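You operate a simulated robot arm through the tools that you are given. There is no shell and no other tool. Be economical: measure what you need, move in short steps, check, and stop when the job is done.

Carry out the task below with a simulated robot arm. There is one attempt and no reset: what you move stays moved.

Task
Ready the load box for a 20 A test.
Fine: hang the on test tag on the panel hook first; load selector to load, white peak button once, yellow amps knob to 20 A; the isolator stays off.

It is judged by the outcome, as a careful person would: the job done as asked, and still so three seconds after it is handed in. It fails if anything else is knocked over, pushed out of place, dropped, spilled or broken.

Robot
A 7-joint arm with a two-finger parallel gripper on a trunk, on a base that drives. Base frame: it is fixed to the floor where the robot stands at the start and does not move with it; the origin is under the middle of the robot, x ahead of it, y to its left, z up. Units: m, rad, N and s.
With the tool pointing down near the work surface it reaches from about 0.48 to 0.92 m from the robot's upright axis, wherever it stands. Its first joint turns from -2.007 to 2.007 rad. Places, roughly: green damper lever [0.4, -1.8, 0.9]; load selector [0.3, 1.2, 0.8]; orange belt knob [0.4, -1.3, 0.6]; panel hook [0.3, 1.5, 0.7]; red brake knob [0.3, -0.6, 0.9]; red isolator [0.3, 1.5, 0.8]; red seat lever [0.5, 0.4, 0.9]; white peak button [0.3, 1.2, 1]; yellow amps knob [0.3, -0.9, 0.9]. Payload 3.91 kg.
The TCP is the grasp point between the finger pads, 0.03 m short of the fingertips. In the tool frame z runs along the fingers and y along their closing line. Largest opening 0.11 m; finger width 0.02, thickness 0.01; the body of the gripper, 0.048 by 0.112 m, starts 0.055 m behind the TCP.
Orientation is that of the tool frame in the base frame, as a unit quaternion [x, y, z, w]. With the fingers straight down and closing along the base's y, the tool's x points along the base's -x, its y along +y and its z along -z.

Tools
- The arm moves only by the tool step_arm. Its argument "steps" is a list of rows, each a list of 7 numbers: the shift along the tool's x, y, z in m, then the turn, a rotation vector about the tool's x, y, z in rad, then the closure in counts, from 0 (fully open) to 255 (shut). In form: [[dx, dy, dz, ax, ay, az, fingers], ...]. A call has 1 to 8 rows; each row is the pose to reach, as a shift and turn from the pose commanded when the call began, along the tool's axes at that moment. A row lasts 0.2 s, in which the tool goes at most 0.05 m and 0.15 rad; a call with a longer step from one row to the next is refused whole, and so is a gripper value outside its range. A pose out of reach is approached as far as the arm can. The call stops where the force on the tool passes 40 N (or 10 N more than at its start, if that is more) or the arm is blocked; 0.2 s more then pass. Each finger travels about 0.153 m/s and halts on what it meets, pressing with about 38 N; the grip force reading is that of the motor and also rises with nothing between the fingers. The clock runs only during rows and for 0.2 s after the last one: add rows that repeat a pose to give the fingers time. It gives the time, the measured TCP pose, the force on the tool (base axes), the opening and the grip force at its end, in the units of the frame above (readings bear some noise), with the torque about the TCP (base axes, N m) and any sound that the robot's microphone picked up.
- Cameras (640 x 400 px; columns grow to the right, rows downward): "scene" is now at [0.2032, 0.1539, 1.3209]; the picture's right is [-0.63, -0.78, 0.00], its down [-0.58, 0.47, -0.67] and it looks along [0.52, -0.42, -0.74] (base axes); focal length 214 px, centre (320, 200). "wrist" rides on the gripper at [0.072, 0.017, -0.103] in the tool frame; the picture's right is [-0.23, 0.97, 0.00], its down [-0.76, -0.18, -0.62] and it looks along [-0.61, -0.14, 0.78] (tool axes); focal length 222 px, centre (320, 200). There is no depth. A picture from a camera that has moved, and an enlarged one, comes with that camera's place and axes in the base frame and with its lens.
- get_image(camera): a new picture of that camera. It takes no simulated time.
- raise_lower(by): slides the trunk up (or, below 0, down) by that many m; the arm and the scene camera ride with it, the base frame stays. It gives what a move gives, with no picture.
- drive_base(legs): drives the robot by 1 to 6 legs, each [ahead, left, turn to the left] in m, m and rad, along the robot's own axes; the way and the turn of a leg run together, so that a leg with both is an arc; at most 1.5 m and 3.142 rad a leg. The arm and the cameras ride along, it lands a little off, and it stops where it bumps. It gives what a move gives.
- head_to(pan, tilt): turns the head with the scene camera to pan (to the left, within 1.396 rad either way) and tilt (down, from -0.506 to 1.204), counted from straight ahead of the robot. It gives what a move gives.
- inspect(camera, box): a new picture of the part [left, top, right, bottom] of that camera's present view, enlarged. It takes no simulated time.
- hand_in(): hands the job in; it is judged then, once.

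Work in short steps. Places have to be worked out from the pictures, the camera data and where the tool is seen: move nearer, look again, correct. Check each grasp and each placing, and mend what went wrong. You have 120 turns and 82 pictures in all, those below and enlarged ones among them. Open the gripper and draw the arm clear of the work before you hand the job in, unless the task says otherwise; then end with one line.

The tools are called after "Request:" as a command line: name --pt "numbers of a row" for each row, then --argument value for the rest, lists and objects as JSON in quotes. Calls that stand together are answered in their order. step_arm: Moves the arm, as the interface text tells. Its arguments: {"type":"object","properties":{"steps":{"type":"array","items":{"type":"array","items":{"type":"number"}}}},"required":["steps"]} The other tools are called the same way: raise_lower (by) slides the trunk up or down; drive_base (legs) drives the base; head_to (pan, tilt) turns the head that bears the scene camera; get_image (camera) takes a picture; inspect (camera, box) takes an enlarged picture of a part of a camera's view; hand_in () hands the job in.

At the start:

```text
time_s: 0.0
eef_pos: [0.1424, -0.4751, 1.1246]
ee_rot: [0.0, 1.0, 0.0, 0.0]
wrist_force: [-0.7, 0.0, 0.3]
wrist_torque: [-0.01, 0.0, -0.01]
grip_width: 0.1104
grasp_force: 0.1
trunk travel left (down, up): [-0.675, 0.315]
robot x, y, heading: [-0.0042, 0.0014, -0.002]
head pan, tilt: [-0.681, 0.84]
```

scene: 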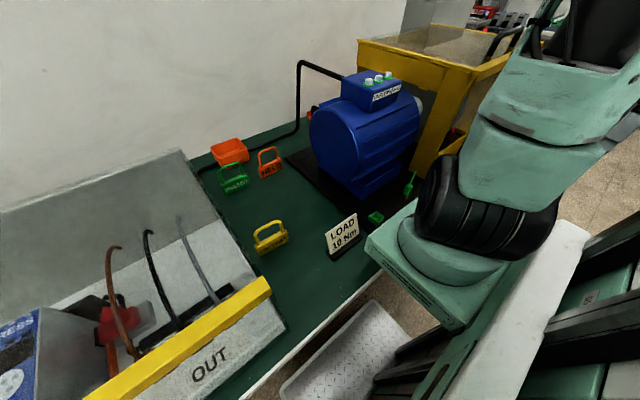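
wrist: 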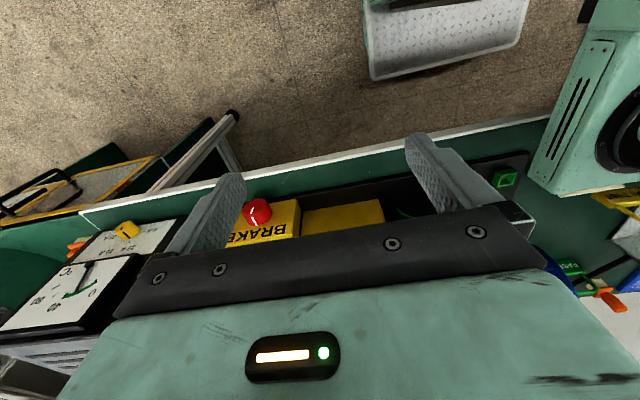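

I'll look around first: head to the left, where the load selector, hook and isolator should be.

Request:
head_to --pan 1.3 --tilt 0.6

Request:
get_image --camera "scene"

Request:
head_to --pan 0.5 --tilt 0.7

Request:
get_image --camera "scene"

Request:
head_to --pan -1.3 --tilt 0.6

Request:
get_image --camera "scene"

```text
time_s: 1.9
eef_pos: [0.1418, -0.4755, 1.1241]
ee_rot: [0.0, 1.0, 0.0, 0.001]
wrist_force: [-0.9, -0.3, 0.1]
wrist_torque: [0.02, 0.02, 0.03]
grip_width: 0.1099
grasp_force: 0.0
trunk travel left (down, up): [-0.675, 0.315]
robot x, y, heading: [-0.0035, -0.003, -0.002]
head pan, tilt: [1.3, 0.6]
```

```text
79 pictures are left
camera scene: at [0.1657, 0.2885, 1.341], right [0.96, -0.27, 0.0], down [-0.15, -0.54, -0.83], along [0.22, 0.8, -0.56], focal length 214 px, centre (320, 200)
```

scene: 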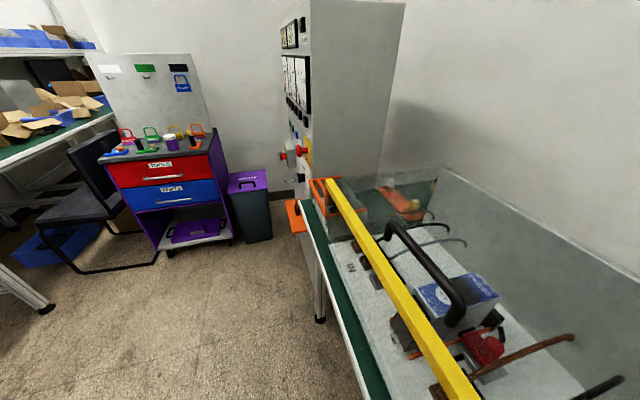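

```text
time_s: 3.0
eef_pos: [0.1426, -0.4756, 1.1236]
ee_rot: [0.0, 1.0, 0.0, 0.0]
wrist_force: [-1.1, 0.4, -0.1]
wrist_torque: [-0.01, 0.02, 0.01]
grip_width: 0.1099
grasp_force: 0.1
trunk travel left (down, up): [-0.675, 0.315]
robot x, y, heading: [-0.0008, 0.002, 0.002]
head pan, tilt: [0.499, 0.7]
```

```text
78 pictures are left
camera scene: at [0.2166, 0.244, 1.3324], right [0.48, -0.88, 0.0], down [-0.57, -0.31, -0.77], along [0.67, 0.37, -0.64], focal length 214 px, centre (320, 200)
```

scene: 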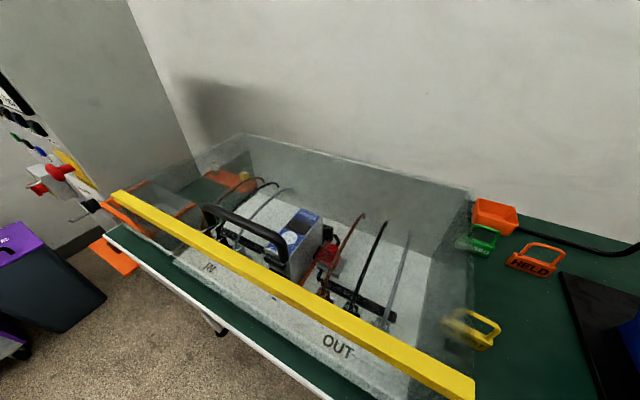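

```text
time_s: 4.8
eef_pos: [0.1414, -0.4774, 1.124]
ee_rot: [0.0, 1.0, 0.0, 0.0]
wrist_force: [0.2, -0.4, -0.8]
wrist_torque: [-0.02, 0.01, 0.01]
grip_width: 0.1102
grasp_force: 0.1
trunk travel left (down, up): [-0.675, 0.315]
robot x, y, heading: [-0.0005, 0.0053, 0.001]
head pan, tilt: [-1.3, 0.6]
```

```text
77 pictures are left
camera scene: at [0.1657, 0.1182, 1.341], right [-0.96, -0.27, 0.0], down [-0.15, 0.54, -0.83], along [0.22, -0.79, -0.56], focal length 214 px, centre (320, 200)
```

scene: 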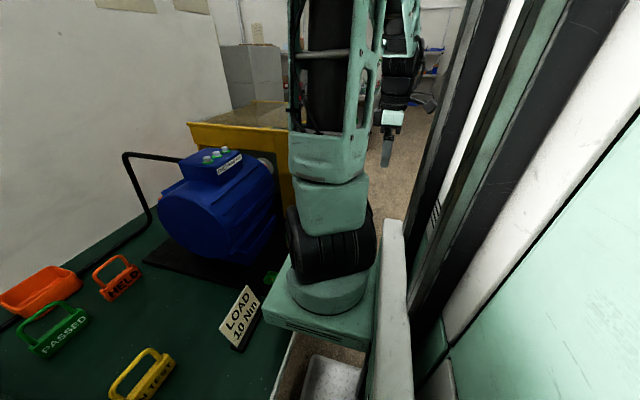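

I'll look closely at the tags on the bench and the right side with the head pointed down there.

Request:
head_to --pan -0.3 --tilt 0.95

Request:
get_image --camera "scene"

Request:
inspect --camera "wrist" --box '[0, 120, 320, 320]'

```text
time_s: 6.1
eef_pos: [0.1426, -0.4753, 1.1254]
ee_rot: [0.0, 1.0, 0.0, 0.0]
wrist_force: [-0.4, -1.1, -0.2]
wrist_torque: [0.02, -0.01, 0.01]
grip_width: 0.1101
grasp_force: 0.0
trunk travel left (down, up): [-0.675, 0.315]
robot x, y, heading: [0.0019, 0.0015, -0.001]
head pan, tilt: [-0.3, 0.949]
```

```text
76 pictures are left
camera scene: at [0.2115, 0.1818, 1.3126], right [-0.3, -0.95, 0.0], down [-0.78, 0.24, -0.58], along [0.56, -0.17, -0.81], focal length 214 px, centre (320, 200)
```

scene: 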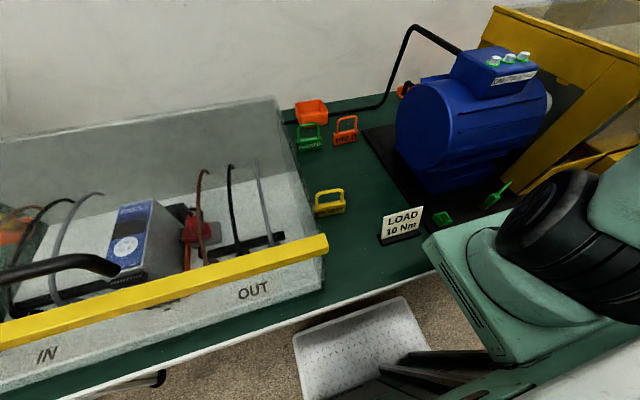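

```text
2.00 times, centred on (160, 220) of wrist
camera zoom: at [0.0701, -0.458, 1.2284], right [0.23, 0.97, 0.0], down [0.76, -0.18, 0.62], along [0.61, -0.14, -0.78], focal length 444 px, centre (640, 160)
```

zoom: 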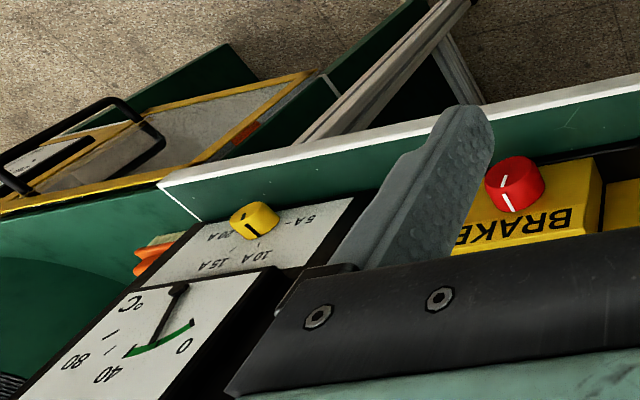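

Request:
inspect --camera "scene" --box '[270, 80, 430, 260]'

Request:
inspect --camera "scene" --box '[300, 180, 360, 220]'

```text
2.22 times, centred on (350, 170) of scene
camera zoom: at [0.2115, 0.1818, 1.3126], right [-0.3, -0.95, 0.0], down [-0.78, 0.24, -0.58], along [0.56, -0.17, -0.81], focal length 477 px, centre (253, 267)
```

zoom: 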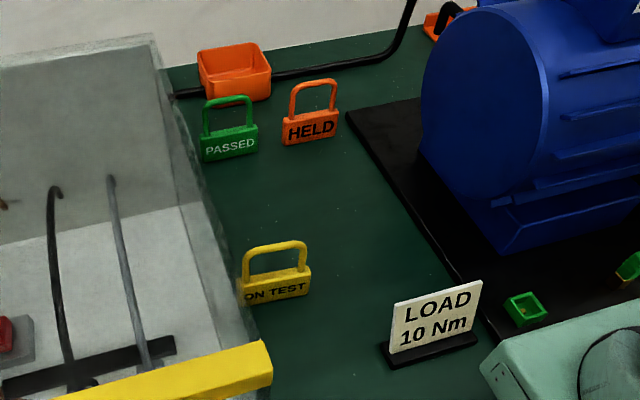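

```text
10.00 times, centred on (330, 200) of scene
camera zoom: at [0.2115, 0.1818, 1.3126], right [-0.3, -0.95, 0.0], down [-0.78, 0.24, -0.58], along [0.56, -0.17, -0.81], focal length 2145 px, centre (220, 200)
```

zoom: 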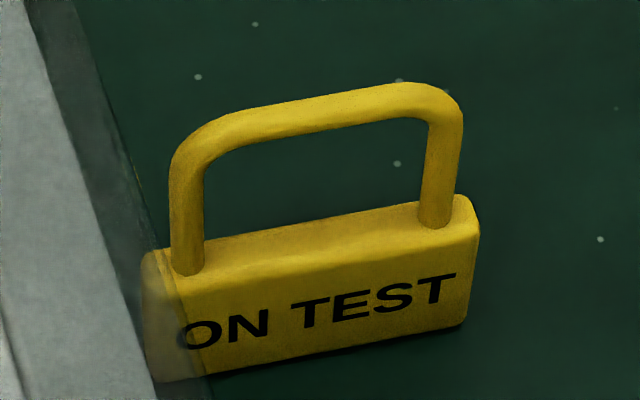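

Request:
head_to --pan 1.25 --tilt 0.45

Request:
inspect --camera "scene" --box '[200, 40, 440, 340]'

```text
time_s: 7.8
eef_pos: [0.1428, -0.476, 1.1244]
ee_rot: [0.0, 1.0, 0.0, 0.0]
wrist_force: [-0.3, -0.1, 0.5]
wrist_torque: [0.01, 0.0, 0.01]
grip_width: 0.1101
grasp_force: 0.0
trunk travel left (down, up): [-0.675, 0.315]
robot x, y, heading: [0.0003, 0.001, 0.005]
head pan, tilt: [1.25, 0.45]
```

```text
1.33 times, centred on (320, 190) of scene
camera zoom: at [0.1711, 0.2905, 1.3546], right [0.95, -0.32, 0.0], down [-0.14, -0.41, -0.9], along [0.28, 0.85, -0.44], focal length 286 px, centre (320, 213)
```

zoom: 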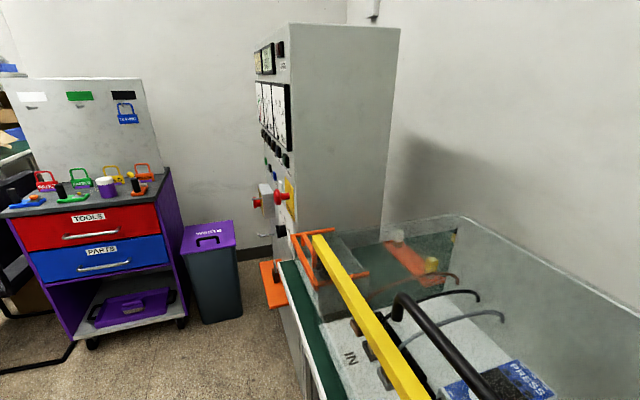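

I need a frontal look at the panel before choosing the grasp; back off and drive left.

Request:
drive_base --legs '[[-0.4, 0, 0], [0, 1.3, 0]]'

Request:
head_to --pan 0.0 --tilt 0.5

Request:
get_image --camera "scene"

```text
time_s: 16.4
eef_pos: [-0.2481, 0.8298, 1.124]
ee_rot: [-0.002, 1.0, 0.0, 0.0]
wrist_force: [-1.4, -0.3, 0.6]
wrist_torque: [0.03, 0.03, 0.0]
grip_width: 0.1099
grasp_force: 0.0
trunk travel left (down, up): [-0.675, 0.315]
robot x, y, heading: [-0.3912, 1.3049, 0.007]
head pan, tilt: [1.25, 0.45]
```

```text
time_s: 17.8
eef_pos: [-0.2483, 0.8298, 1.1248]
ee_rot: [-0.002, 1.0, 0.0, 0.0]
wrist_force: [0.2, -0.8, -0.9]
wrist_torque: [0.0, 0.02, -0.01]
grip_width: 0.1101
grasp_force: 0.1
trunk travel left (down, up): [-0.675, 0.315]
robot x, y, heading: [-0.3931, 1.2999, 0.002]
head pan, tilt: [0.0, 0.499]
```

```text
71 pictures are left
camera scene: at [-0.1599, 1.5096, 1.3501], right [0.0, -1.0, 0.0], down [-0.48, 0.0, -0.88], along [0.88, 0.0, -0.48], focal length 214 px, centre (320, 200)
```

scene: 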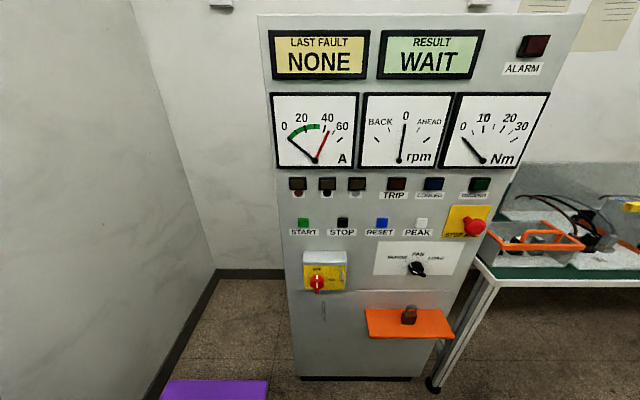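

Request:
inspect --camera "scene" --box '[280, 200, 500, 340]'

Request:
inspect --camera "scene" --box '[290, 240, 370, 330]'

Request:
inspect --camera "scene" --box '[370, 210, 470, 280]'

```text
2.86 times, centred on (390, 270) of scene
camera zoom: at [-0.1599, 1.5096, 1.3501], right [0.0, -1.0, 0.0], down [-0.48, 0.0, -0.88], along [0.88, 0.0, -0.48], focal length 613 px, centre (120, 0)
```

zoom: 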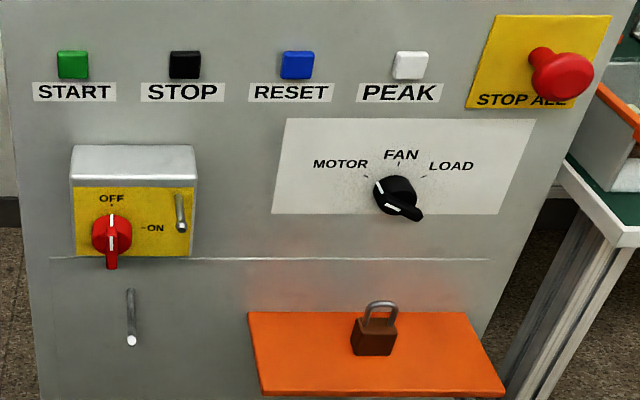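

```text
4.44 times, centred on (330, 285) of scene
camera zoom: at [-0.1599, 1.5096, 1.3501], right [0.0, -1.0, 0.0], down [-0.48, 0.0, -0.88], along [0.88, 0.0, -0.48], focal length 953 px, centre (276, -178)
```

zoom: 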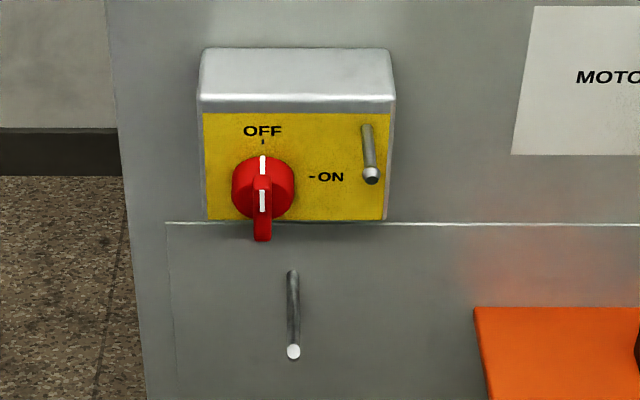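

```text
5.71 times, centred on (420, 245) of scene
camera zoom: at [-0.1599, 1.5096, 1.3501], right [0.0, -1.0, 0.0], down [-0.48, 0.0, -0.88], along [0.88, 0.0, -0.48], focal length 1226 px, centre (-251, -57)
```

zoom: 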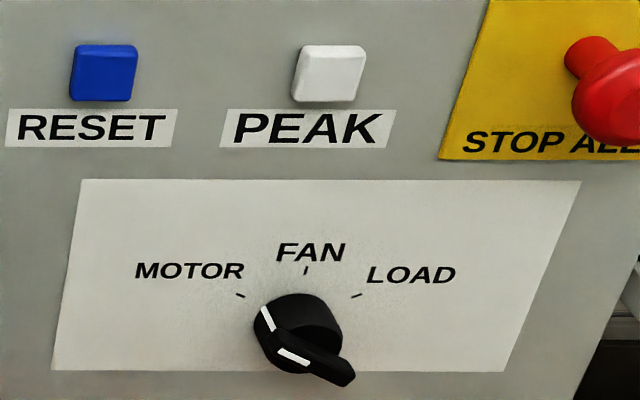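

The panel hook is a straight peg under the isolator, about 0.06 m long, at roughly (0.24–0.30, 1.50, 0.715). Selector currently on MOTOR, isolator OFF. I drive back to fetch the yellow ON TEST tag.

Request:
drive_base --legs '[[0, -1.25, 0], [0.2, 0, 0]]'

Request:
head_to --pan -0.2 --tilt 0.9

Request:
get_image --camera "scene"

```text
time_s: 25.2
eef_pos: [-0.0424, -0.4118, 1.1258]
ee_rot: [-0.001, 1.0, 0.001, 0.0]
wrist_force: [-0.3, -0.5, -0.1]
wrist_torque: [-0.01, -0.01, 0.01]
grip_width: 0.1101
grasp_force: 0.0
trunk travel left (down, up): [-0.675, 0.315]
robot x, y, heading: [-0.184, 0.0632, 0.006]
head pan, tilt: [0.0, 0.499]
```

```text
time_s: 26.1
eef_pos: [-0.0425, -0.4113, 1.1244]
ee_rot: [-0.002, 1.0, 0.001, 0.0]
wrist_force: [-0.4, 0.2, 0.0]
wrist_torque: [0.05, 0.04, 0.0]
grip_width: 0.1098
grasp_force: 0.0
trunk travel left (down, up): [-0.675, 0.315]
robot x, y, heading: [-0.1868, 0.0678, 0.005]
head pan, tilt: [-0.201, 0.901]
```

```text
67 pictures are left
camera scene: at [0.0302, 0.253, 1.3163], right [-0.2, -0.98, 0.0], down [-0.77, 0.15, -0.62], along [0.61, -0.12, -0.78], focal length 214 px, centre (320, 200)
```

scene: 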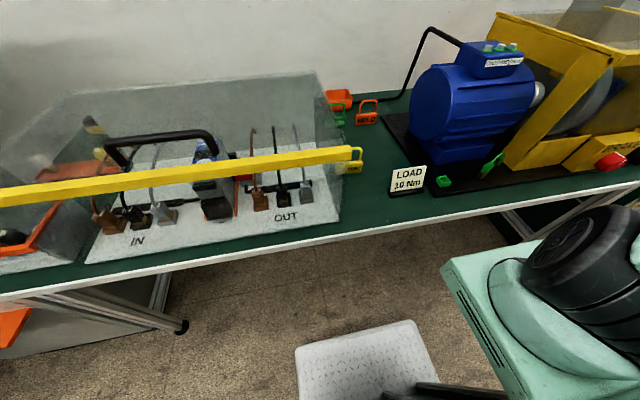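

Tag ≈ (0.485, 0.07, 0.897), tank's right wall ≈ y 0.135, LOAD sign ≈ (0.37, −0.06). I swing the arm toward the tag, staying high, for a wrist view.

Request:
step_arm --pt "-0.04 0.026 -0.005 0 0 0 0" --pt "-0.08 0.052 -0.01 0 0 0 0" --pt "-0.12 0.078 -0.015 0 0 0 0" --pt "-0.16 0.105 -0.02 0 0 0 0" --pt "-0.2 0.131 -0.025 0 0 0 0" --pt "-0.24 0.157 -0.03 0 0 0 0" --pt "-0.28 0.183 -0.035 0 0 0 0" --pt "-0.32 0.21 -0.04 0 0 0 0"

Request:
step_arm --pt "-0.015 0.04 0 0 0 0 0" --pt "-0.03 0.08 0 0 0 0 0" --pt "-0.045 0.12 0 0 0 0 0" --pt "-0.06 0.16 0 0 0 0 0" --pt "-0.075 0.2 0 0 0 0 0" --pt "-0.09 0.22 0 0 0 0 0"

Request:
get_image --camera "wrist"

```text
time_s: 27.9
eef_pos: [0.2776, -0.1993, 1.1633]
ee_rot: [-0.001, 1.0, 0.001, 0.001]
wrist_force: [0.0, 0.1, -0.5]
wrist_torque: [0.01, -0.04, -0.02]
grip_width: 0.11
grasp_force: 0.2
trunk travel left (down, up): [-0.675, 0.315]
robot x, y, heading: [-0.186, 0.062, 0.0]
head pan, tilt: [-0.201, 0.901]
```

```text
time_s: 29.3
eef_pos: [0.3678, 0.022, 1.1633]
ee_rot: [-0.002, 1.0, -0.001, 0.0]
wrist_force: [-0.5, 0.5, 0.4]
wrist_torque: [0.0, -0.05, -0.01]
grip_width: 0.1099
grasp_force: 0.0
trunk travel left (down, up): [-0.675, 0.315]
robot x, y, heading: [-0.1847, 0.0618, 0.006]
head pan, tilt: [-0.201, 0.901]
```

```text
66 pictures are left
camera wrist: at [0.2959, 0.0385, 1.2676], right [0.22, 0.97, 0.0], down [0.76, -0.18, 0.62], along [0.61, -0.14, -0.78], focal length 222 px, centre (320, 200)
```

wrist: 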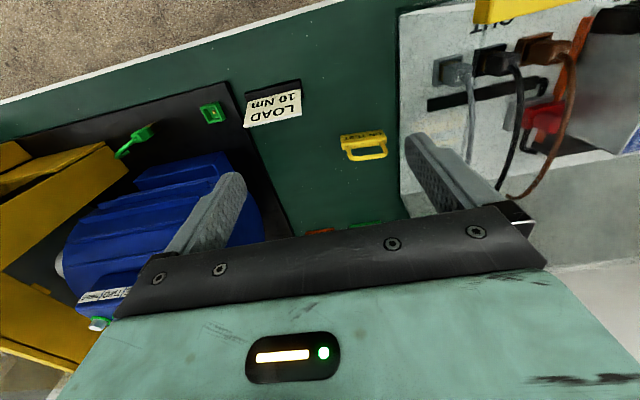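

Wrist view gives tag centre (0.484, 0.076), spanning y 0.035–0.117; tank edge at 0.143. I'll rotate the tool half a turn so the wrist camera sits on top when I pitch toward +x.

Request:
step_arm --pt "0 0 0 0 0 0.15 0" --pt "0 0 0 0 0 0.3 0" --pt "0 0 0 0 0 0.45 0" --pt "0 0 0 0 0 0.6 0" --pt "0 0 0 0 0 0.75 0" --pt "0 0 0 0 0 0.9 0" --pt "0 0 0 0 0 1.05 0" --pt "0 0 0 0 0 1.2 0"

Request:
step_arm --pt "0 0 0 0 0 0.15 0" --pt "0 0 0 0 0 0.3 0" --pt "0 0 0 0 0 0.45 0" --pt "0 0 0 0 0 0.6 0" --pt "0 0 0 0 0 0.75 0" --pt "0 0 0 0 0 0.9 0" --pt "0 0 0 0 0 1.05 0" --pt "0 0 0 0 0 1.2 0"

Request:
step_arm --pt "0 0 0 0 0 0.15 0" --pt "0 0 0 0 0 0.3 0" --pt "0 0 0 0 0 0.45 0" --pt "0 0 0 0 0 0.6 0" --pt "0 0 0 0 0 0.7416 0"

```text
time_s: 31.1
eef_pos: [0.3672, 0.0212, 1.1648]
ee_rot: [0.564, 0.825, -0.001, 0.001]
wrist_force: [-0.1, 1.0, 0.0]
wrist_torque: [0.0, 0.03, 0.01]
grip_width: 0.11
grasp_force: 0.2
trunk travel left (down, up): [-0.675, 0.315]
robot x, y, heading: [-0.1832, 0.0652, 0.004]
head pan, tilt: [-0.201, 0.901]
```

```text
time_s: 32.9
eef_pos: [0.3688, 0.0212, 1.1653]
ee_rot: [0.932, 0.361, 0.001, 0.0]
wrist_force: [0.0, -0.6, 0.5]
wrist_torque: [-0.03, -0.02, -0.02]
grip_width: 0.1101
grasp_force: 0.0
trunk travel left (down, up): [-0.675, 0.315]
robot x, y, heading: [-0.1872, 0.0624, 0.005]
head pan, tilt: [-0.201, 0.901]
```

```text
time_s: 34.3
eef_pos: [0.3468, 0.0848, 1.164]
ee_rot: [0.995, 0.1, 0.001, 0.001]
wrist_force: [-0.8, 1.8, -0.3]
wrist_torque: [-0.06, -0.01, 0.01]
grip_width: 0.1102
grasp_force: 0.1
out of reach, approached as far as the arm can: row 4
trunk travel left (down, up): [-0.675, 0.315]
robot x, y, heading: [-0.1883, 0.0638, 0.004]
head pan, tilt: [-0.201, 0.901]
stopped in row 5: the arm was blocked; the commanded pose is now the measured one
```

The last joint hit its limit 0.2 rad short. Shifting the base left lets the arm reach rightwards, freeing that joint; the fingertips (z 1.13) clear the tank top (1.06).

Request:
drive_base --legs '[[-0.05, 0.3, 0]]'

Request:
step_arm --pt "0.01 0.045 0 0 0 0 0" --pt "0.02 0.09 0 0 0 0 0" --pt "0.03 0.135 0 0 0 0 0" --pt "0.03 0.18 0 0 0 0 0" --pt "0.03 0.225 0 0 0 0 0" --pt "0.03 0.27 0 0 0 0 0" --pt "0.03 0.3 0 0 0 0 0"

Request:
step_arm --pt "0 0 0 0 0 0.1 0" --pt "0 0 0 0 0 0.2 0"

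```text
time_s: 36.4
eef_pos: [0.2961, 0.3846, 1.1649]
ee_rot: [0.995, 0.098, 0.0, 0.0]
wrist_force: [0.3, 0.5, -0.2]
wrist_torque: [0.01, 0.03, 0.0]
grip_width: 0.1099
grasp_force: 0.0
trunk travel left (down, up): [-0.675, 0.315]
robot x, y, heading: [-0.2333, 0.3669, 0.002]
head pan, tilt: [-0.201, 0.901]
```

```text
time_s: 38.0
eef_pos: [0.3862, 0.0996, 1.1655]
ee_rot: [0.995, 0.098, 0.0, 0.002]
wrist_force: [2.0, 6.0, 0.2]
wrist_torque: [-0.52, 0.16, 0.01]
grip_width: 0.11
grasp_force: 0.1
out of reach, approached as far as the arm can: row 5
trunk travel left (down, up): [-0.675, 0.315]
robot x, y, heading: [-0.2382, 0.3669, 0.004]
head pan, tilt: [-0.201, 0.901]
```

```text
time_s: 38.6
eef_pos: [0.3851, 0.0949, 1.165]
ee_rot: [1.0, -0.002, 0.001, -0.001]
wrist_force: [0.2, -0.3, -0.6]
wrist_torque: [0.01, 0.0, -0.02]
grip_width: 0.11
grasp_force: 0.1
trunk travel left (down, up): [-0.675, 0.315]
robot x, y, heading: [-0.2353, 0.3654, 0.002]
head pan, tilt: [-0.201, 0.901]
```

Orientation now is right (tool x ahead). Pitch the tool 45° so the fingers point ahead and down.

Request:
step_arm --pt "0 0 0 0 0.14 0 0" --pt "0 0 0 0 0.28 0 0" --pt "0 0 0 0 0.42 0 0" --pt "0 0 0 0 0.56 0 0" --pt "0 0 0 0 0.7 0 0" --pt "0 0 0 0 0.785 0 0"

Request:
get_image --camera "wrist"

Request:
get_image --camera "scene"

```text
time_s: 40.0
eef_pos: [0.3847, 0.0967, 1.1641]
ee_rot: [0.924, -0.001, 0.383, 0.0]
wrist_force: [-0.1, 0.6, -1.2]
wrist_torque: [-0.02, -0.01, -0.01]
grip_width: 0.1101
grasp_force: 0.0
trunk travel left (down, up): [-0.675, 0.315]
robot x, y, heading: [-0.2371, 0.3662, 0.002]
head pan, tilt: [-0.201, 0.901]
```

```text
65 pictures are left
camera wrist: at [0.3638, 0.0799, 1.2883], right [-0.16, -0.97, -0.16], down [-0.98, 0.18, -0.1], along [0.12, 0.14, -0.98], focal length 222 px, centre (320, 200)
```

wrist: 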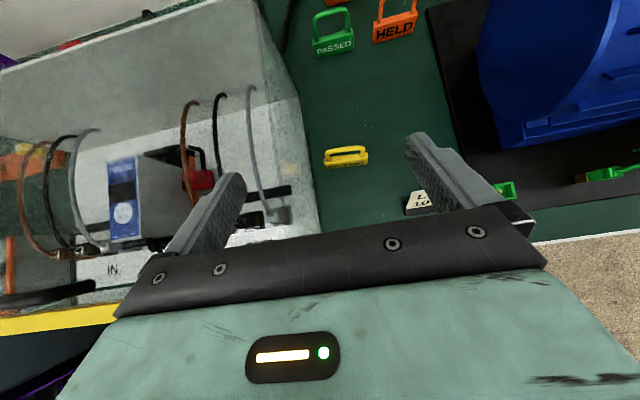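

```text
64 pictures are left
camera scene: at [-0.0192, 0.5538, 1.3162], right [-0.2, -0.98, 0.0], down [-0.77, 0.16, -0.62], along [0.61, -0.12, -0.78], focal length 214 px, centre (320, 200)
```

scene: 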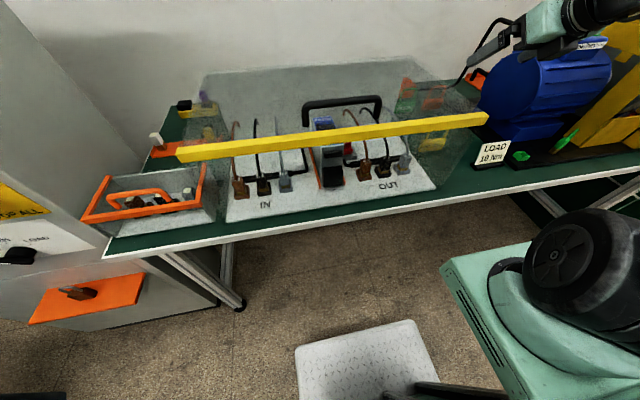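

Tag body spans y 0.038–0.116 at x≈0.478, z≈0.857–0.898. I tilt to 30° below horizontal and shift to a pre-grasp at y 0.066, then check clearance.

Request:
step_arm --pt "-0.016 0.015 0.026 0 0.13 0 0" --pt "-0.032 0.031 0.053 0 0.262 0 0" --pt "-0.032 0.031 0.053 0 0.262 0 0"

Request:
get_image --camera "wrist"

Request:
head_to --pan -0.6 --tilt 0.7

Request:
get_image --camera "scene"

```text
time_s: 40.8
eef_pos: [0.3993, 0.0674, 1.1036]
ee_rot: [0.866, -0.001, 0.5, 0.0]
wrist_force: [0.1, -0.1, 0.0]
wrist_torque: [0.01, -0.02, 0.01]
grip_width: 0.1101
grasp_force: 0.1
trunk travel left (down, up): [-0.675, 0.315]
robot x, y, heading: [-0.2334, 0.3699, 0.001]
head pan, tilt: [-0.201, 0.901]
```

```text
63 pictures are left
camera wrist: at [0.346, 0.0506, 1.2185], right [-0.12, -0.97, -0.2], down [-0.92, 0.18, -0.35], along [0.37, 0.14, -0.92], focal length 222 px, centre (320, 200)
```

wrist: 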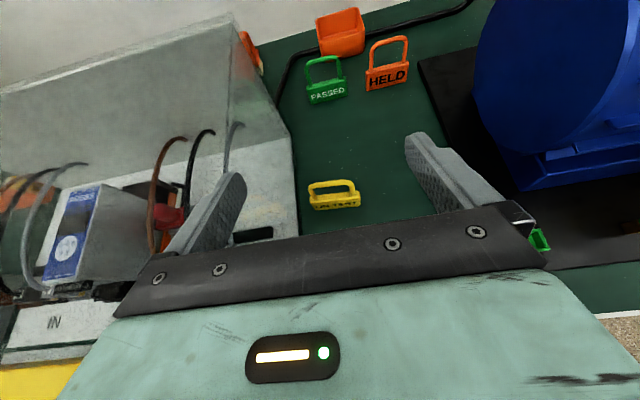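

```text
time_s: 41.7
eef_pos: [0.3996, 0.0661, 1.1038]
ee_rot: [0.866, -0.001, 0.5, 0.0]
wrist_force: [-0.2, 0.8, -0.1]
wrist_torque: [0.01, 0.0, -0.03]
grip_width: 0.1102
grasp_force: 0.1
trunk travel left (down, up): [-0.675, 0.315]
robot x, y, heading: [-0.2339, 0.3646, 0.004]
head pan, tilt: [-0.6, 0.7]
```

```text
62 pictures are left
camera scene: at [-0.0231, 0.5209, 1.3324], right [-0.56, -0.83, 0.0], down [-0.53, 0.36, -0.76], along [0.63, -0.43, -0.64], focal length 214 px, centre (320, 200)
```

scene: 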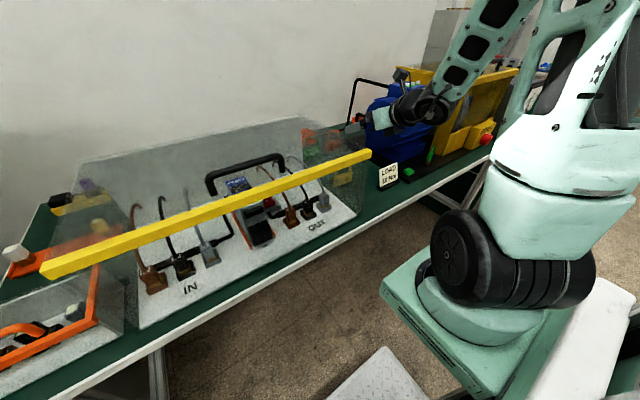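

The tag measures y 0.037–0.121, wall 0.146; centre on y 0.072. Descend in front of the tag first.

Request:
step_arm --pt "-0.035 -0.006 0.02 0 0 0 0" --pt "-0.07 -0.006 0.04 0 0 0 0" --pt "-0.105 -0.006 0.06 0 0 0 0" --pt "-0.14 -0.006 0.08 0 0 0 0" --pt "-0.173 -0.006 0.1 0 0 0 0" --pt "-0.173 -0.006 0.1 0 0 0 0"

Request:
get_image --camera "wrist"

```text
time_s: 43.1
eef_pos: [0.3992, 0.0719, 0.9048]
ee_rot: [0.866, 0.0, 0.5, 0.0]
wrist_force: [0.2, 0.3, 0.2]
wrist_torque: [-0.01, -0.01, 0.01]
grip_width: 0.11
grasp_force: 0.2
trunk travel left (down, up): [-0.675, 0.315]
robot x, y, heading: [-0.2305, 0.3664, -0.0]
head pan, tilt: [-0.6, 0.7]
```

```text
61 pictures are left
camera wrist: at [0.3464, 0.0563, 1.0198], right [-0.12, -0.97, -0.2], down [-0.92, 0.18, -0.35], along [0.37, 0.14, -0.92], focal length 222 px, centre (320, 200)
```

wrist: 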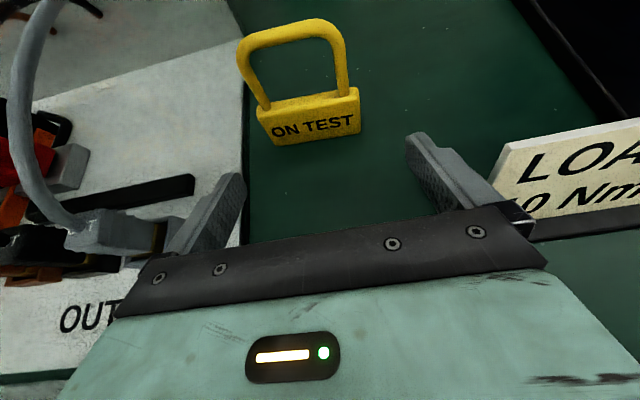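

Tag body at y 0.039–0.116; fingers straddle it. Move forward to TCP (0.466, 0.072, 0.892) and close.

Request:
step_arm --pt "0.01 0 0.03 0 0 0 0" --pt "0.022 0 0.0637 0 0 0 0" --pt "0.022 0 0.0637 0 0 0 0"

Request:
step_arm --pt "0 0 0 0 0 0 60" --pt "0 0 0 0 0 0 120" --pt "0 0 0 0 0 0 160" --pt "0 0 0 0 0 0 160"

Request:
get_image --camera "wrist"

```text
time_s: 43.9
eef_pos: [0.4682, 0.072, 0.8903]
ee_rot: [0.866, -0.001, 0.5, 0.0]
wrist_force: [-0.4, 0.4, -0.3]
wrist_torque: [0.01, -0.01, 0.0]
grip_width: 0.1098
grasp_force: 0.1
trunk travel left (down, up): [-0.675, 0.315]
robot x, y, heading: [-0.2366, 0.3649, 0.002]
head pan, tilt: [-0.6, 0.7]
```

```text
time_s: 44.9
eef_pos: [0.4672, 0.0736, 0.8916]
ee_rot: [0.866, -0.001, 0.5, 0.0]
wrist_force: [0.2, 0.8, 0.6]
wrist_torque: [0.02, -0.03, -0.01]
grip_width: 0.0812
grasp_force: 37.9
trunk travel left (down, up): [-0.675, 0.315]
robot x, y, heading: [-0.2327, 0.364, 0.0]
head pan, tilt: [-0.6, 0.7]
```

```text
60 pictures are left
camera wrist: at [0.4146, 0.0566, 1.0063], right [-0.11, -0.97, -0.2], down [-0.92, 0.18, -0.35], along [0.37, 0.14, -0.92], focal length 222 px, centre (320, 200)
```

wrist: 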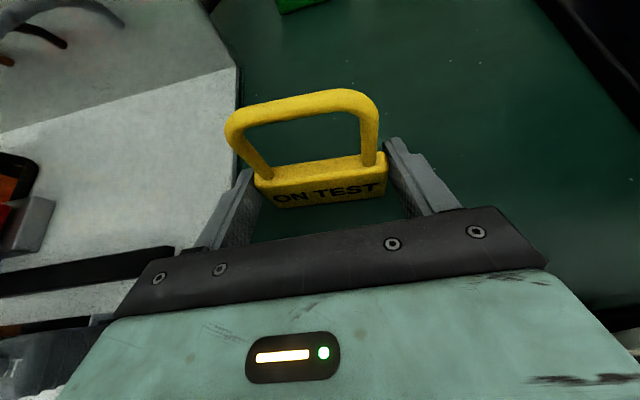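

Gripped at 0.081 m. Lift straight up well above the tank.

Request:
step_arm --pt "0.035 0 -0.02 0 0 0 200" --pt "0.07 0 -0.04 0 0 0 200" --pt "0.105 0 -0.06 0 0 0 200" --pt "0.14 0 -0.08 0 0 0 200" --pt "0.173 0 -0.1 0 0 0 200" --pt "0.208 0 -0.12 0 0 0 200" --pt "0.242 0 -0.14 0 0 0 200" --pt "0.242 0 -0.14 0 0 0 200"

Request:
get_image --camera "wrist"

```text
time_s: 46.7
eef_pos: [0.4642, 0.0714, 1.1716]
ee_rot: [0.866, 0.0, 0.5, -0.001]
wrist_force: [-0.4, 0.2, -0.1]
wrist_torque: [0.0, 0.01, -0.02]
grip_width: 0.0812
grasp_force: 38.3
trunk travel left (down, up): [-0.675, 0.315]
robot x, y, heading: [-0.2346, 0.3658, 0.002]
head pan, tilt: [-0.6, 0.7]
```

```text
59 pictures are left
camera wrist: at [0.4119, 0.0555, 1.2867], right [-0.12, -0.97, -0.2], down [-0.92, 0.18, -0.35], along [0.37, 0.14, -0.92], focal length 222 px, centre (320, 200)
```

wrist: 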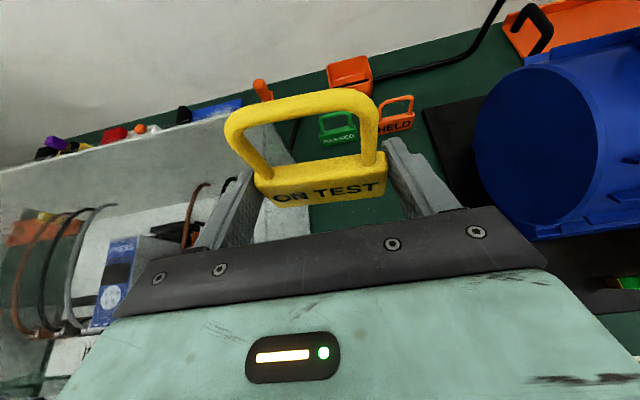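

Tag held securely. Back off, then drive left toward the panel, staying well back from it.

Request:
drive_base --legs '[[-0.4, 0, 0], [0, 1.15, 0]]'

Request:
head_to --pan 0.3 --tilt 0.75

Request:
get_image --camera "scene"

```text
time_s: 54.0
eef_pos: [0.0707, 1.1157, 1.1723]
ee_rot: [0.866, 0.02, 0.499, -0.012]
wrist_force: [-0.2, 0.0, -0.3]
wrist_torque: [-0.02, 0.0, -0.02]
grip_width: 0.0814
grasp_force: 38.3
trunk travel left (down, up): [-0.675, 0.315]
robot x, y, heading: [-0.6422, 1.3762, 0.051]
head pan, tilt: [-0.6, 0.7]
stopped in leg 2: the robot was blocked; the commanded pose is now the measured one
```

```text
time_s: 55.2
eef_pos: [0.0711, 1.1135, 1.171]
ee_rot: [0.866, 0.02, 0.5, -0.012]
wrist_force: [-0.4, 0.0, 0.4]
wrist_torque: [-0.02, -0.01, -0.02]
grip_width: 0.081
grasp_force: 38.3
trunk travel left (down, up): [-0.675, 0.315]
robot x, y, heading: [-0.645, 1.3757, 0.05]
head pan, tilt: [0.3, 0.75]
```

```text
58 pictures are left
camera scene: at [-0.432, 1.613, 1.3281], right [0.34, -0.94, 0.0], down [-0.64, -0.23, -0.73], along [0.69, 0.25, -0.68], focal length 214 px, centre (320, 200)
```

scene: 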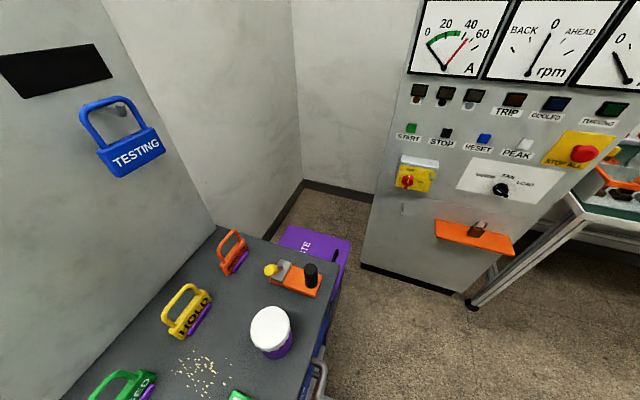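

The base brushed the tools cart on the left. Ease off to the right, straighten, and check whether anything was disturbed.

Request:
drive_base --legs '[[0, -0.08, 0], [0, 0, -0.05]]'

Request:
head_to --pan 1.0 --tilt 0.9

Request:
get_image --camera "scene"

```text
time_s: 56.7
eef_pos: [0.0603, 1.0009, 1.1716]
ee_rot: [0.866, -0.002, 0.5, 0.0]
wrist_force: [0.4, 0.1, 0.2]
wrist_torque: [0.03, -0.02, 0.05]
grip_width: 0.0813
grasp_force: 38.1
trunk travel left (down, up): [-0.675, 0.315]
robot x, y, heading: [-0.6402, 1.2998, -0.005]
head pan, tilt: [0.3, 0.75]
```

```text
time_s: 57.7
eef_pos: [0.0611, 1.0012, 1.1705]
ee_rot: [0.866, -0.001, 0.5, 0.0]
wrist_force: [-0.4, 0.3, -0.1]
wrist_torque: [0.0, -0.02, 0.02]
grip_width: 0.0811
grasp_force: 37.6
trunk travel left (down, up): [-0.675, 0.315]
robot x, y, heading: [-0.637, 1.294, -0.0]
head pan, tilt: [1.0, 0.901]
```

```text
57 pictures are left
camera scene: at [-0.4549, 1.5621, 1.3163], right [0.84, -0.54, 0.0], down [-0.42, -0.66, -0.62], along [0.34, 0.52, -0.78], focal length 214 px, centre (320, 200)
```

scene: 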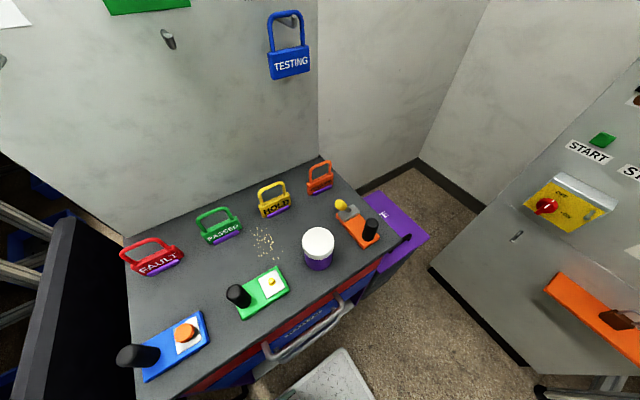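

Nothing on the cart moved. Now sweep the arm left toward y≈1.5 at this standoff and see whether the wrist limit allows it.

Request:
step_arm --pt "0 -0.05 0 0 0 0 200" --pt "0 -0.1 0 0 0 0 200" --pt "0 -0.15 0 0 0 0 200" --pt "0 -0.2 0 0 0 0 200" --pt "0 -0.25 0 0 0 0 200" --pt "0 -0.3 0 0 0 0 200" --pt "0 -0.35 0 0 0 0 200" --pt "0 -0.4 0 0 0 0 200"

```text
time_s: 59.5
eef_pos: [0.0734, 1.3481, 1.2189]
ee_rot: [0.875, 0.008, 0.483, -0.018]
wrist_force: [-0.1, -0.1, -0.4]
wrist_torque: [0.01, 0.03, 0.02]
grip_width: 0.081
grasp_force: 38.0
out of reach, approached as far as the arm can: row 4, 6, 7, 8
trunk travel left (down, up): [-0.675, 0.315]
robot x, y, heading: [-0.6371, 1.2947, 0.001]
head pan, tilt: [1.0, 0.901]
```

The wrist limit binds beyond straight-ahead, so I'll keep the arm straight ahead of the robot and turn the whole robot ~0.35 rad left instead; the tag can go on the peg at an angle. First re-centre the arm.

Request:
step_arm --pt "0 0.04 0 0 0 0 200" --pt "0 0.08 0 0 0 0 200" --pt "0 0.1 0 0 0 0 200"

```text
time_s: 60.3
eef_pos: [0.0764, 1.2498, 1.2158]
ee_rot: [0.875, 0.009, 0.483, -0.018]
wrist_force: [0.3, -0.5, -1.5]
wrist_torque: [-0.04, -0.01, -0.01]
grip_width: 0.0812
grasp_force: 38.6
trunk travel left (down, up): [-0.675, 0.315]
robot x, y, heading: [-0.6358, 1.2929, -0.005]
head pan, tilt: [1.0, 0.901]
```

Request:
step_arm --pt "0 -0.04 0 0 0 0 200"

Request:
drive_base --legs '[[0.05, -0.075, 0], [0, 0, 0.4]]'

Request:
head_to --pan 0.0 --tilt 0.65

Request:
get_image --camera "scene"

```text
time_s: 60.7
eef_pos: [0.076, 1.2875, 1.2144]
ee_rot: [0.875, 0.009, 0.484, -0.019]
wrist_force: [0.1, -1.0, -0.7]
wrist_torque: [-0.03, 0.02, 0.03]
grip_width: 0.0812
grasp_force: 37.8
trunk travel left (down, up): [-0.675, 0.315]
robot x, y, heading: [-0.6366, 1.2959, -0.0]
head pan, tilt: [1.0, 0.901]
```

```text
time_s: 63.1
eef_pos: [0.0714, 1.4947, 1.2155]
ee_rot: [0.855, 0.185, 0.47, -0.116]
wrist_force: [0.5, 0.5, -0.6]
wrist_torque: [0.03, 0.01, 0.0]
grip_width: 0.081
grasp_force: 38.3
trunk travel left (down, up): [-0.675, 0.315]
robot x, y, heading: [-0.5859, 1.2198, 0.403]
head pan, tilt: [1.0, 0.901]
```

```text
time_s: 64.3
eef_pos: [0.0737, 1.494, 1.2163]
ee_rot: [0.855, 0.184, 0.47, -0.116]
wrist_force: [0.1, -0.2, -0.3]
wrist_torque: [0.02, 0.01, 0.01]
grip_width: 0.0809
grasp_force: 37.6
trunk travel left (down, up): [-0.675, 0.315]
robot x, y, heading: [-0.585, 1.2175, 0.401]
head pan, tilt: [0.0, 0.649]
```

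```text
56 pictures are left
camera scene: at [-0.4575, 1.496, 1.3367], right [0.39, -0.92, 0.0], down [-0.56, -0.24, -0.8], along [0.73, 0.31, -0.6], focal length 214 px, centre (320, 200)
```

scene: 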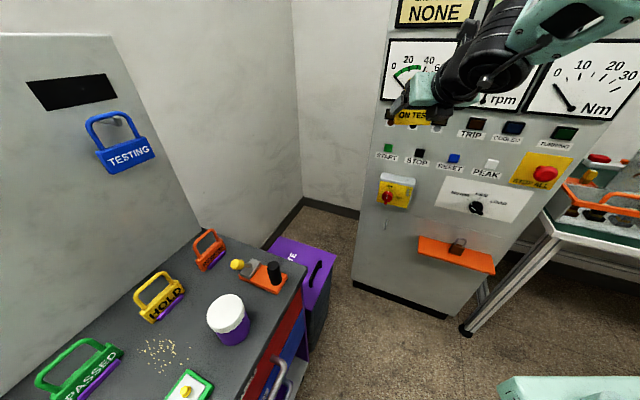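

Arm is right in front of the hook. Zoom to refine the hook and isolator positions before lowering.

Request:
inspect --camera "scene" --box '[360, 160, 440, 240]'

Request:
raise_lower --by -0.4

Request:
get_image --camera "wrist"

Request:
get_image --camera "scene"

```text
5.00 times, centred on (400, 200) of scene
camera zoom: at [-0.4575, 1.496, 1.3367], right [0.39, -0.92, 0.0], down [-0.56, -0.24, -0.8], along [0.73, 0.31, -0.6], focal length 1072 px, centre (-80, 200)
```

zoom: 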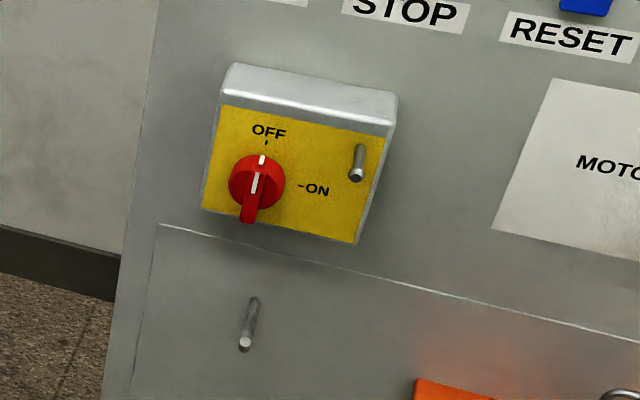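

```text
time_s: 68.2
eef_pos: [0.0727, 1.4947, 0.8164]
ee_rot: [0.855, 0.185, 0.47, -0.116]
wrist_force: [0.9, 0.3, 0.3]
wrist_torque: [0.04, 0.0, -0.01]
grip_width: 0.0809
grasp_force: 38.6
trunk travel left (down, up): [-0.275, 0.715]
robot x, y, heading: [-0.5895, 1.2192, 0.408]
head pan, tilt: [0.0, 0.649]
```

```text
54 pictures are left
camera wrist: at [0.0367, 1.4563, 0.9316], right [0.3, -0.93, -0.22], down [-0.92, -0.23, -0.31], along [0.24, 0.29, -0.93], focal length 222 px, centre (320, 200)
```

wrist: 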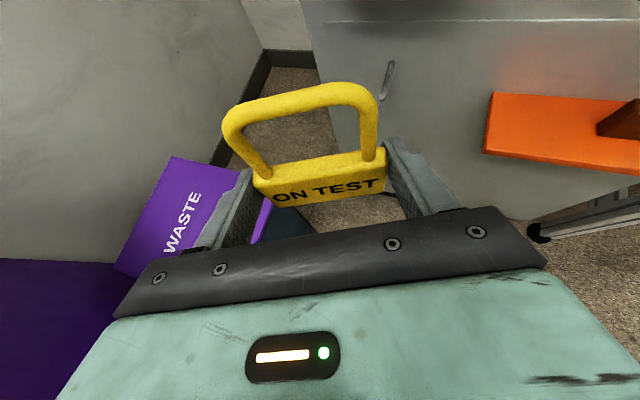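

```text
53 pictures are left
camera scene: at [-0.4575, 1.4959, 0.9368], right [0.39, -0.92, 0.0], down [-0.56, -0.24, -0.8], along [0.73, 0.31, -0.6], focal length 214 px, centre (320, 200)
```

scene: 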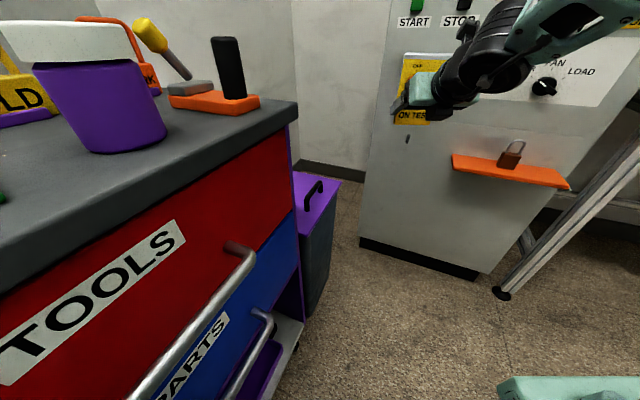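

Triangulated peg: tip (0.265, 1.499, 0.67), base at x≈0.333. Lower the trunk further so the loop opening aligns with it, and level the tool slightly for isolator clearance.

Request:
raise_lower --by -0.17

Request:
step_arm --pt "0 0 0 0 0.1 0 200" --pt "0 0 0 0 0.2 0 200" --pt "0 0 0 0 0.2 0 200"

Request:
get_image --camera "wrist"

Request:
inspect --camera "scene" --box '[340, 0, 500, 100]'

```text
time_s: 70.1
eef_pos: [0.0715, 1.4946, 0.6453]
ee_rot: [0.855, 0.185, 0.47, -0.116]
wrist_force: [-0.8, -0.2, -0.9]
wrist_torque: [-0.02, 0.04, 0.0]
grip_width: 0.081
grasp_force: 38.2
trunk travel left (down, up): [-0.105, 0.885]
robot x, y, heading: [-0.5898, 1.2195, 0.406]
head pan, tilt: [0.0, 0.649]
```

```text
time_s: 70.9
eef_pos: [0.0811, 1.4822, 0.6546]
ee_rot: [0.805, 0.177, 0.55, -0.138]
wrist_force: [0.0, -0.5, -0.7]
wrist_torque: [-0.01, -0.03, 0.03]
grip_width: 0.081
grasp_force: 37.9
out of reach, approached as far as the arm can: row 2, 3
trunk travel left (down, up): [-0.105, 0.885]
robot x, y, heading: [-0.5877, 1.2214, 0.4]
head pan, tilt: [0.0, 0.649]
```

```text
52 pictures are left
camera wrist: at [0.0268, 1.4344, 0.7592], right [0.35, -0.91, -0.24], down [-0.85, -0.2, -0.48], along [0.39, 0.37, -0.84], focal length 222 px, centre (320, 200)
```

wrist: 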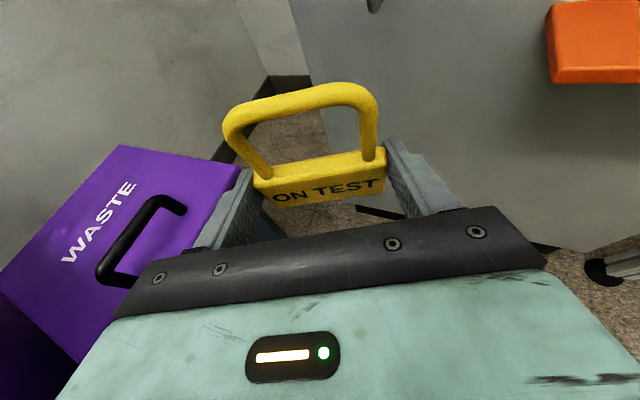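

```text
4.00 times, centred on (420, 50) of scene
camera zoom: at [-0.4575, 1.496, 0.7667], right [0.39, -0.92, 0.0], down [-0.56, -0.24, -0.8], along [0.73, 0.31, -0.6], focal length 858 px, centre (-80, 800)
```

zoom: 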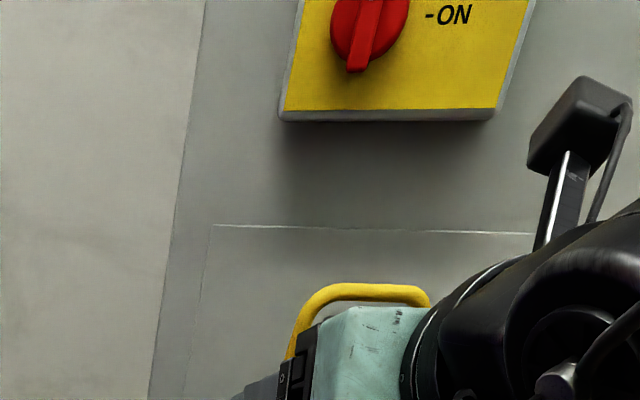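

Loop centre is now ≈ (0.087, 1.484, 0.685). Lower 2 cm and drive the base 0.145 m along +x (in robot axes) to a point just in front of the peg.

Request:
raise_lower --by -0.019

Request:
drive_base --legs '[[0.139, -0.043, 0]]'

Request:
get_image --camera "wrist"

Request:
inspect --camera "scene" --box '[340, 0, 500, 100]'

```text
time_s: 71.5
eef_pos: [0.0817, 1.481, 0.6354]
ee_rot: [0.805, 0.176, 0.55, -0.138]
wrist_force: [0.2, 0.3, -0.9]
wrist_torque: [0.0, 0.03, -0.02]
grip_width: 0.0811
grasp_force: 38.2
trunk travel left (down, up): [-0.086, 0.904]
robot x, y, heading: [-0.5864, 1.2226, 0.405]
head pan, tilt: [0.0, 0.649]
```

```text
time_s: 72.9
eef_pos: [0.2256, 1.496, 0.6354]
ee_rot: [0.806, 0.175, 0.549, -0.136]
wrist_force: [0.8, -0.6, -0.4]
wrist_torque: [0.04, 0.02, 0.02]
grip_width: 0.0811
grasp_force: 37.5
trunk travel left (down, up): [-0.086, 0.904]
robot x, y, heading: [-0.4423, 1.2371, 0.398]
head pan, tilt: [0.0, 0.649]
```

```text
50 pictures are left
camera wrist: at [0.1707, 1.4492, 0.7402], right [0.35, -0.91, -0.24], down [-0.85, -0.2, -0.48], along [0.39, 0.37, -0.84], focal length 222 px, centre (320, 200)
```

wrist: 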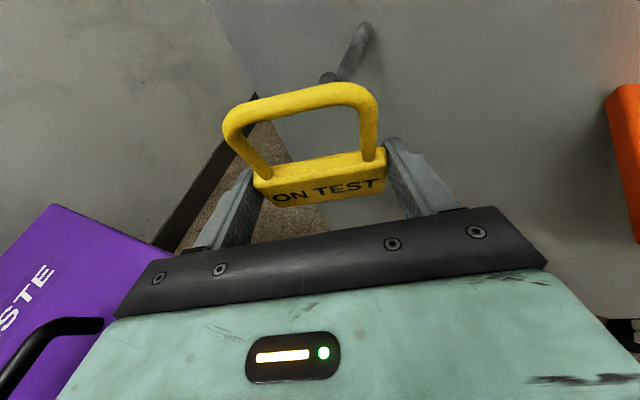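

```text
4.00 times, centred on (420, 50) of scene
camera zoom: at [-0.3136, 1.5109, 0.7477], right [0.39, -0.92, 0.0], down [-0.56, -0.24, -0.8], along [0.73, 0.31, -0.6], focal length 858 px, centre (-80, 800)
```

zoom: 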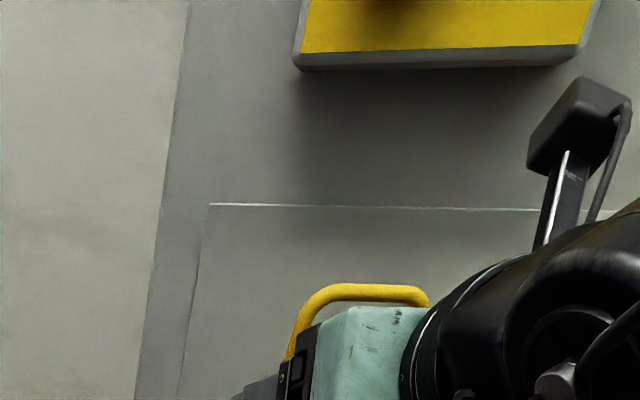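

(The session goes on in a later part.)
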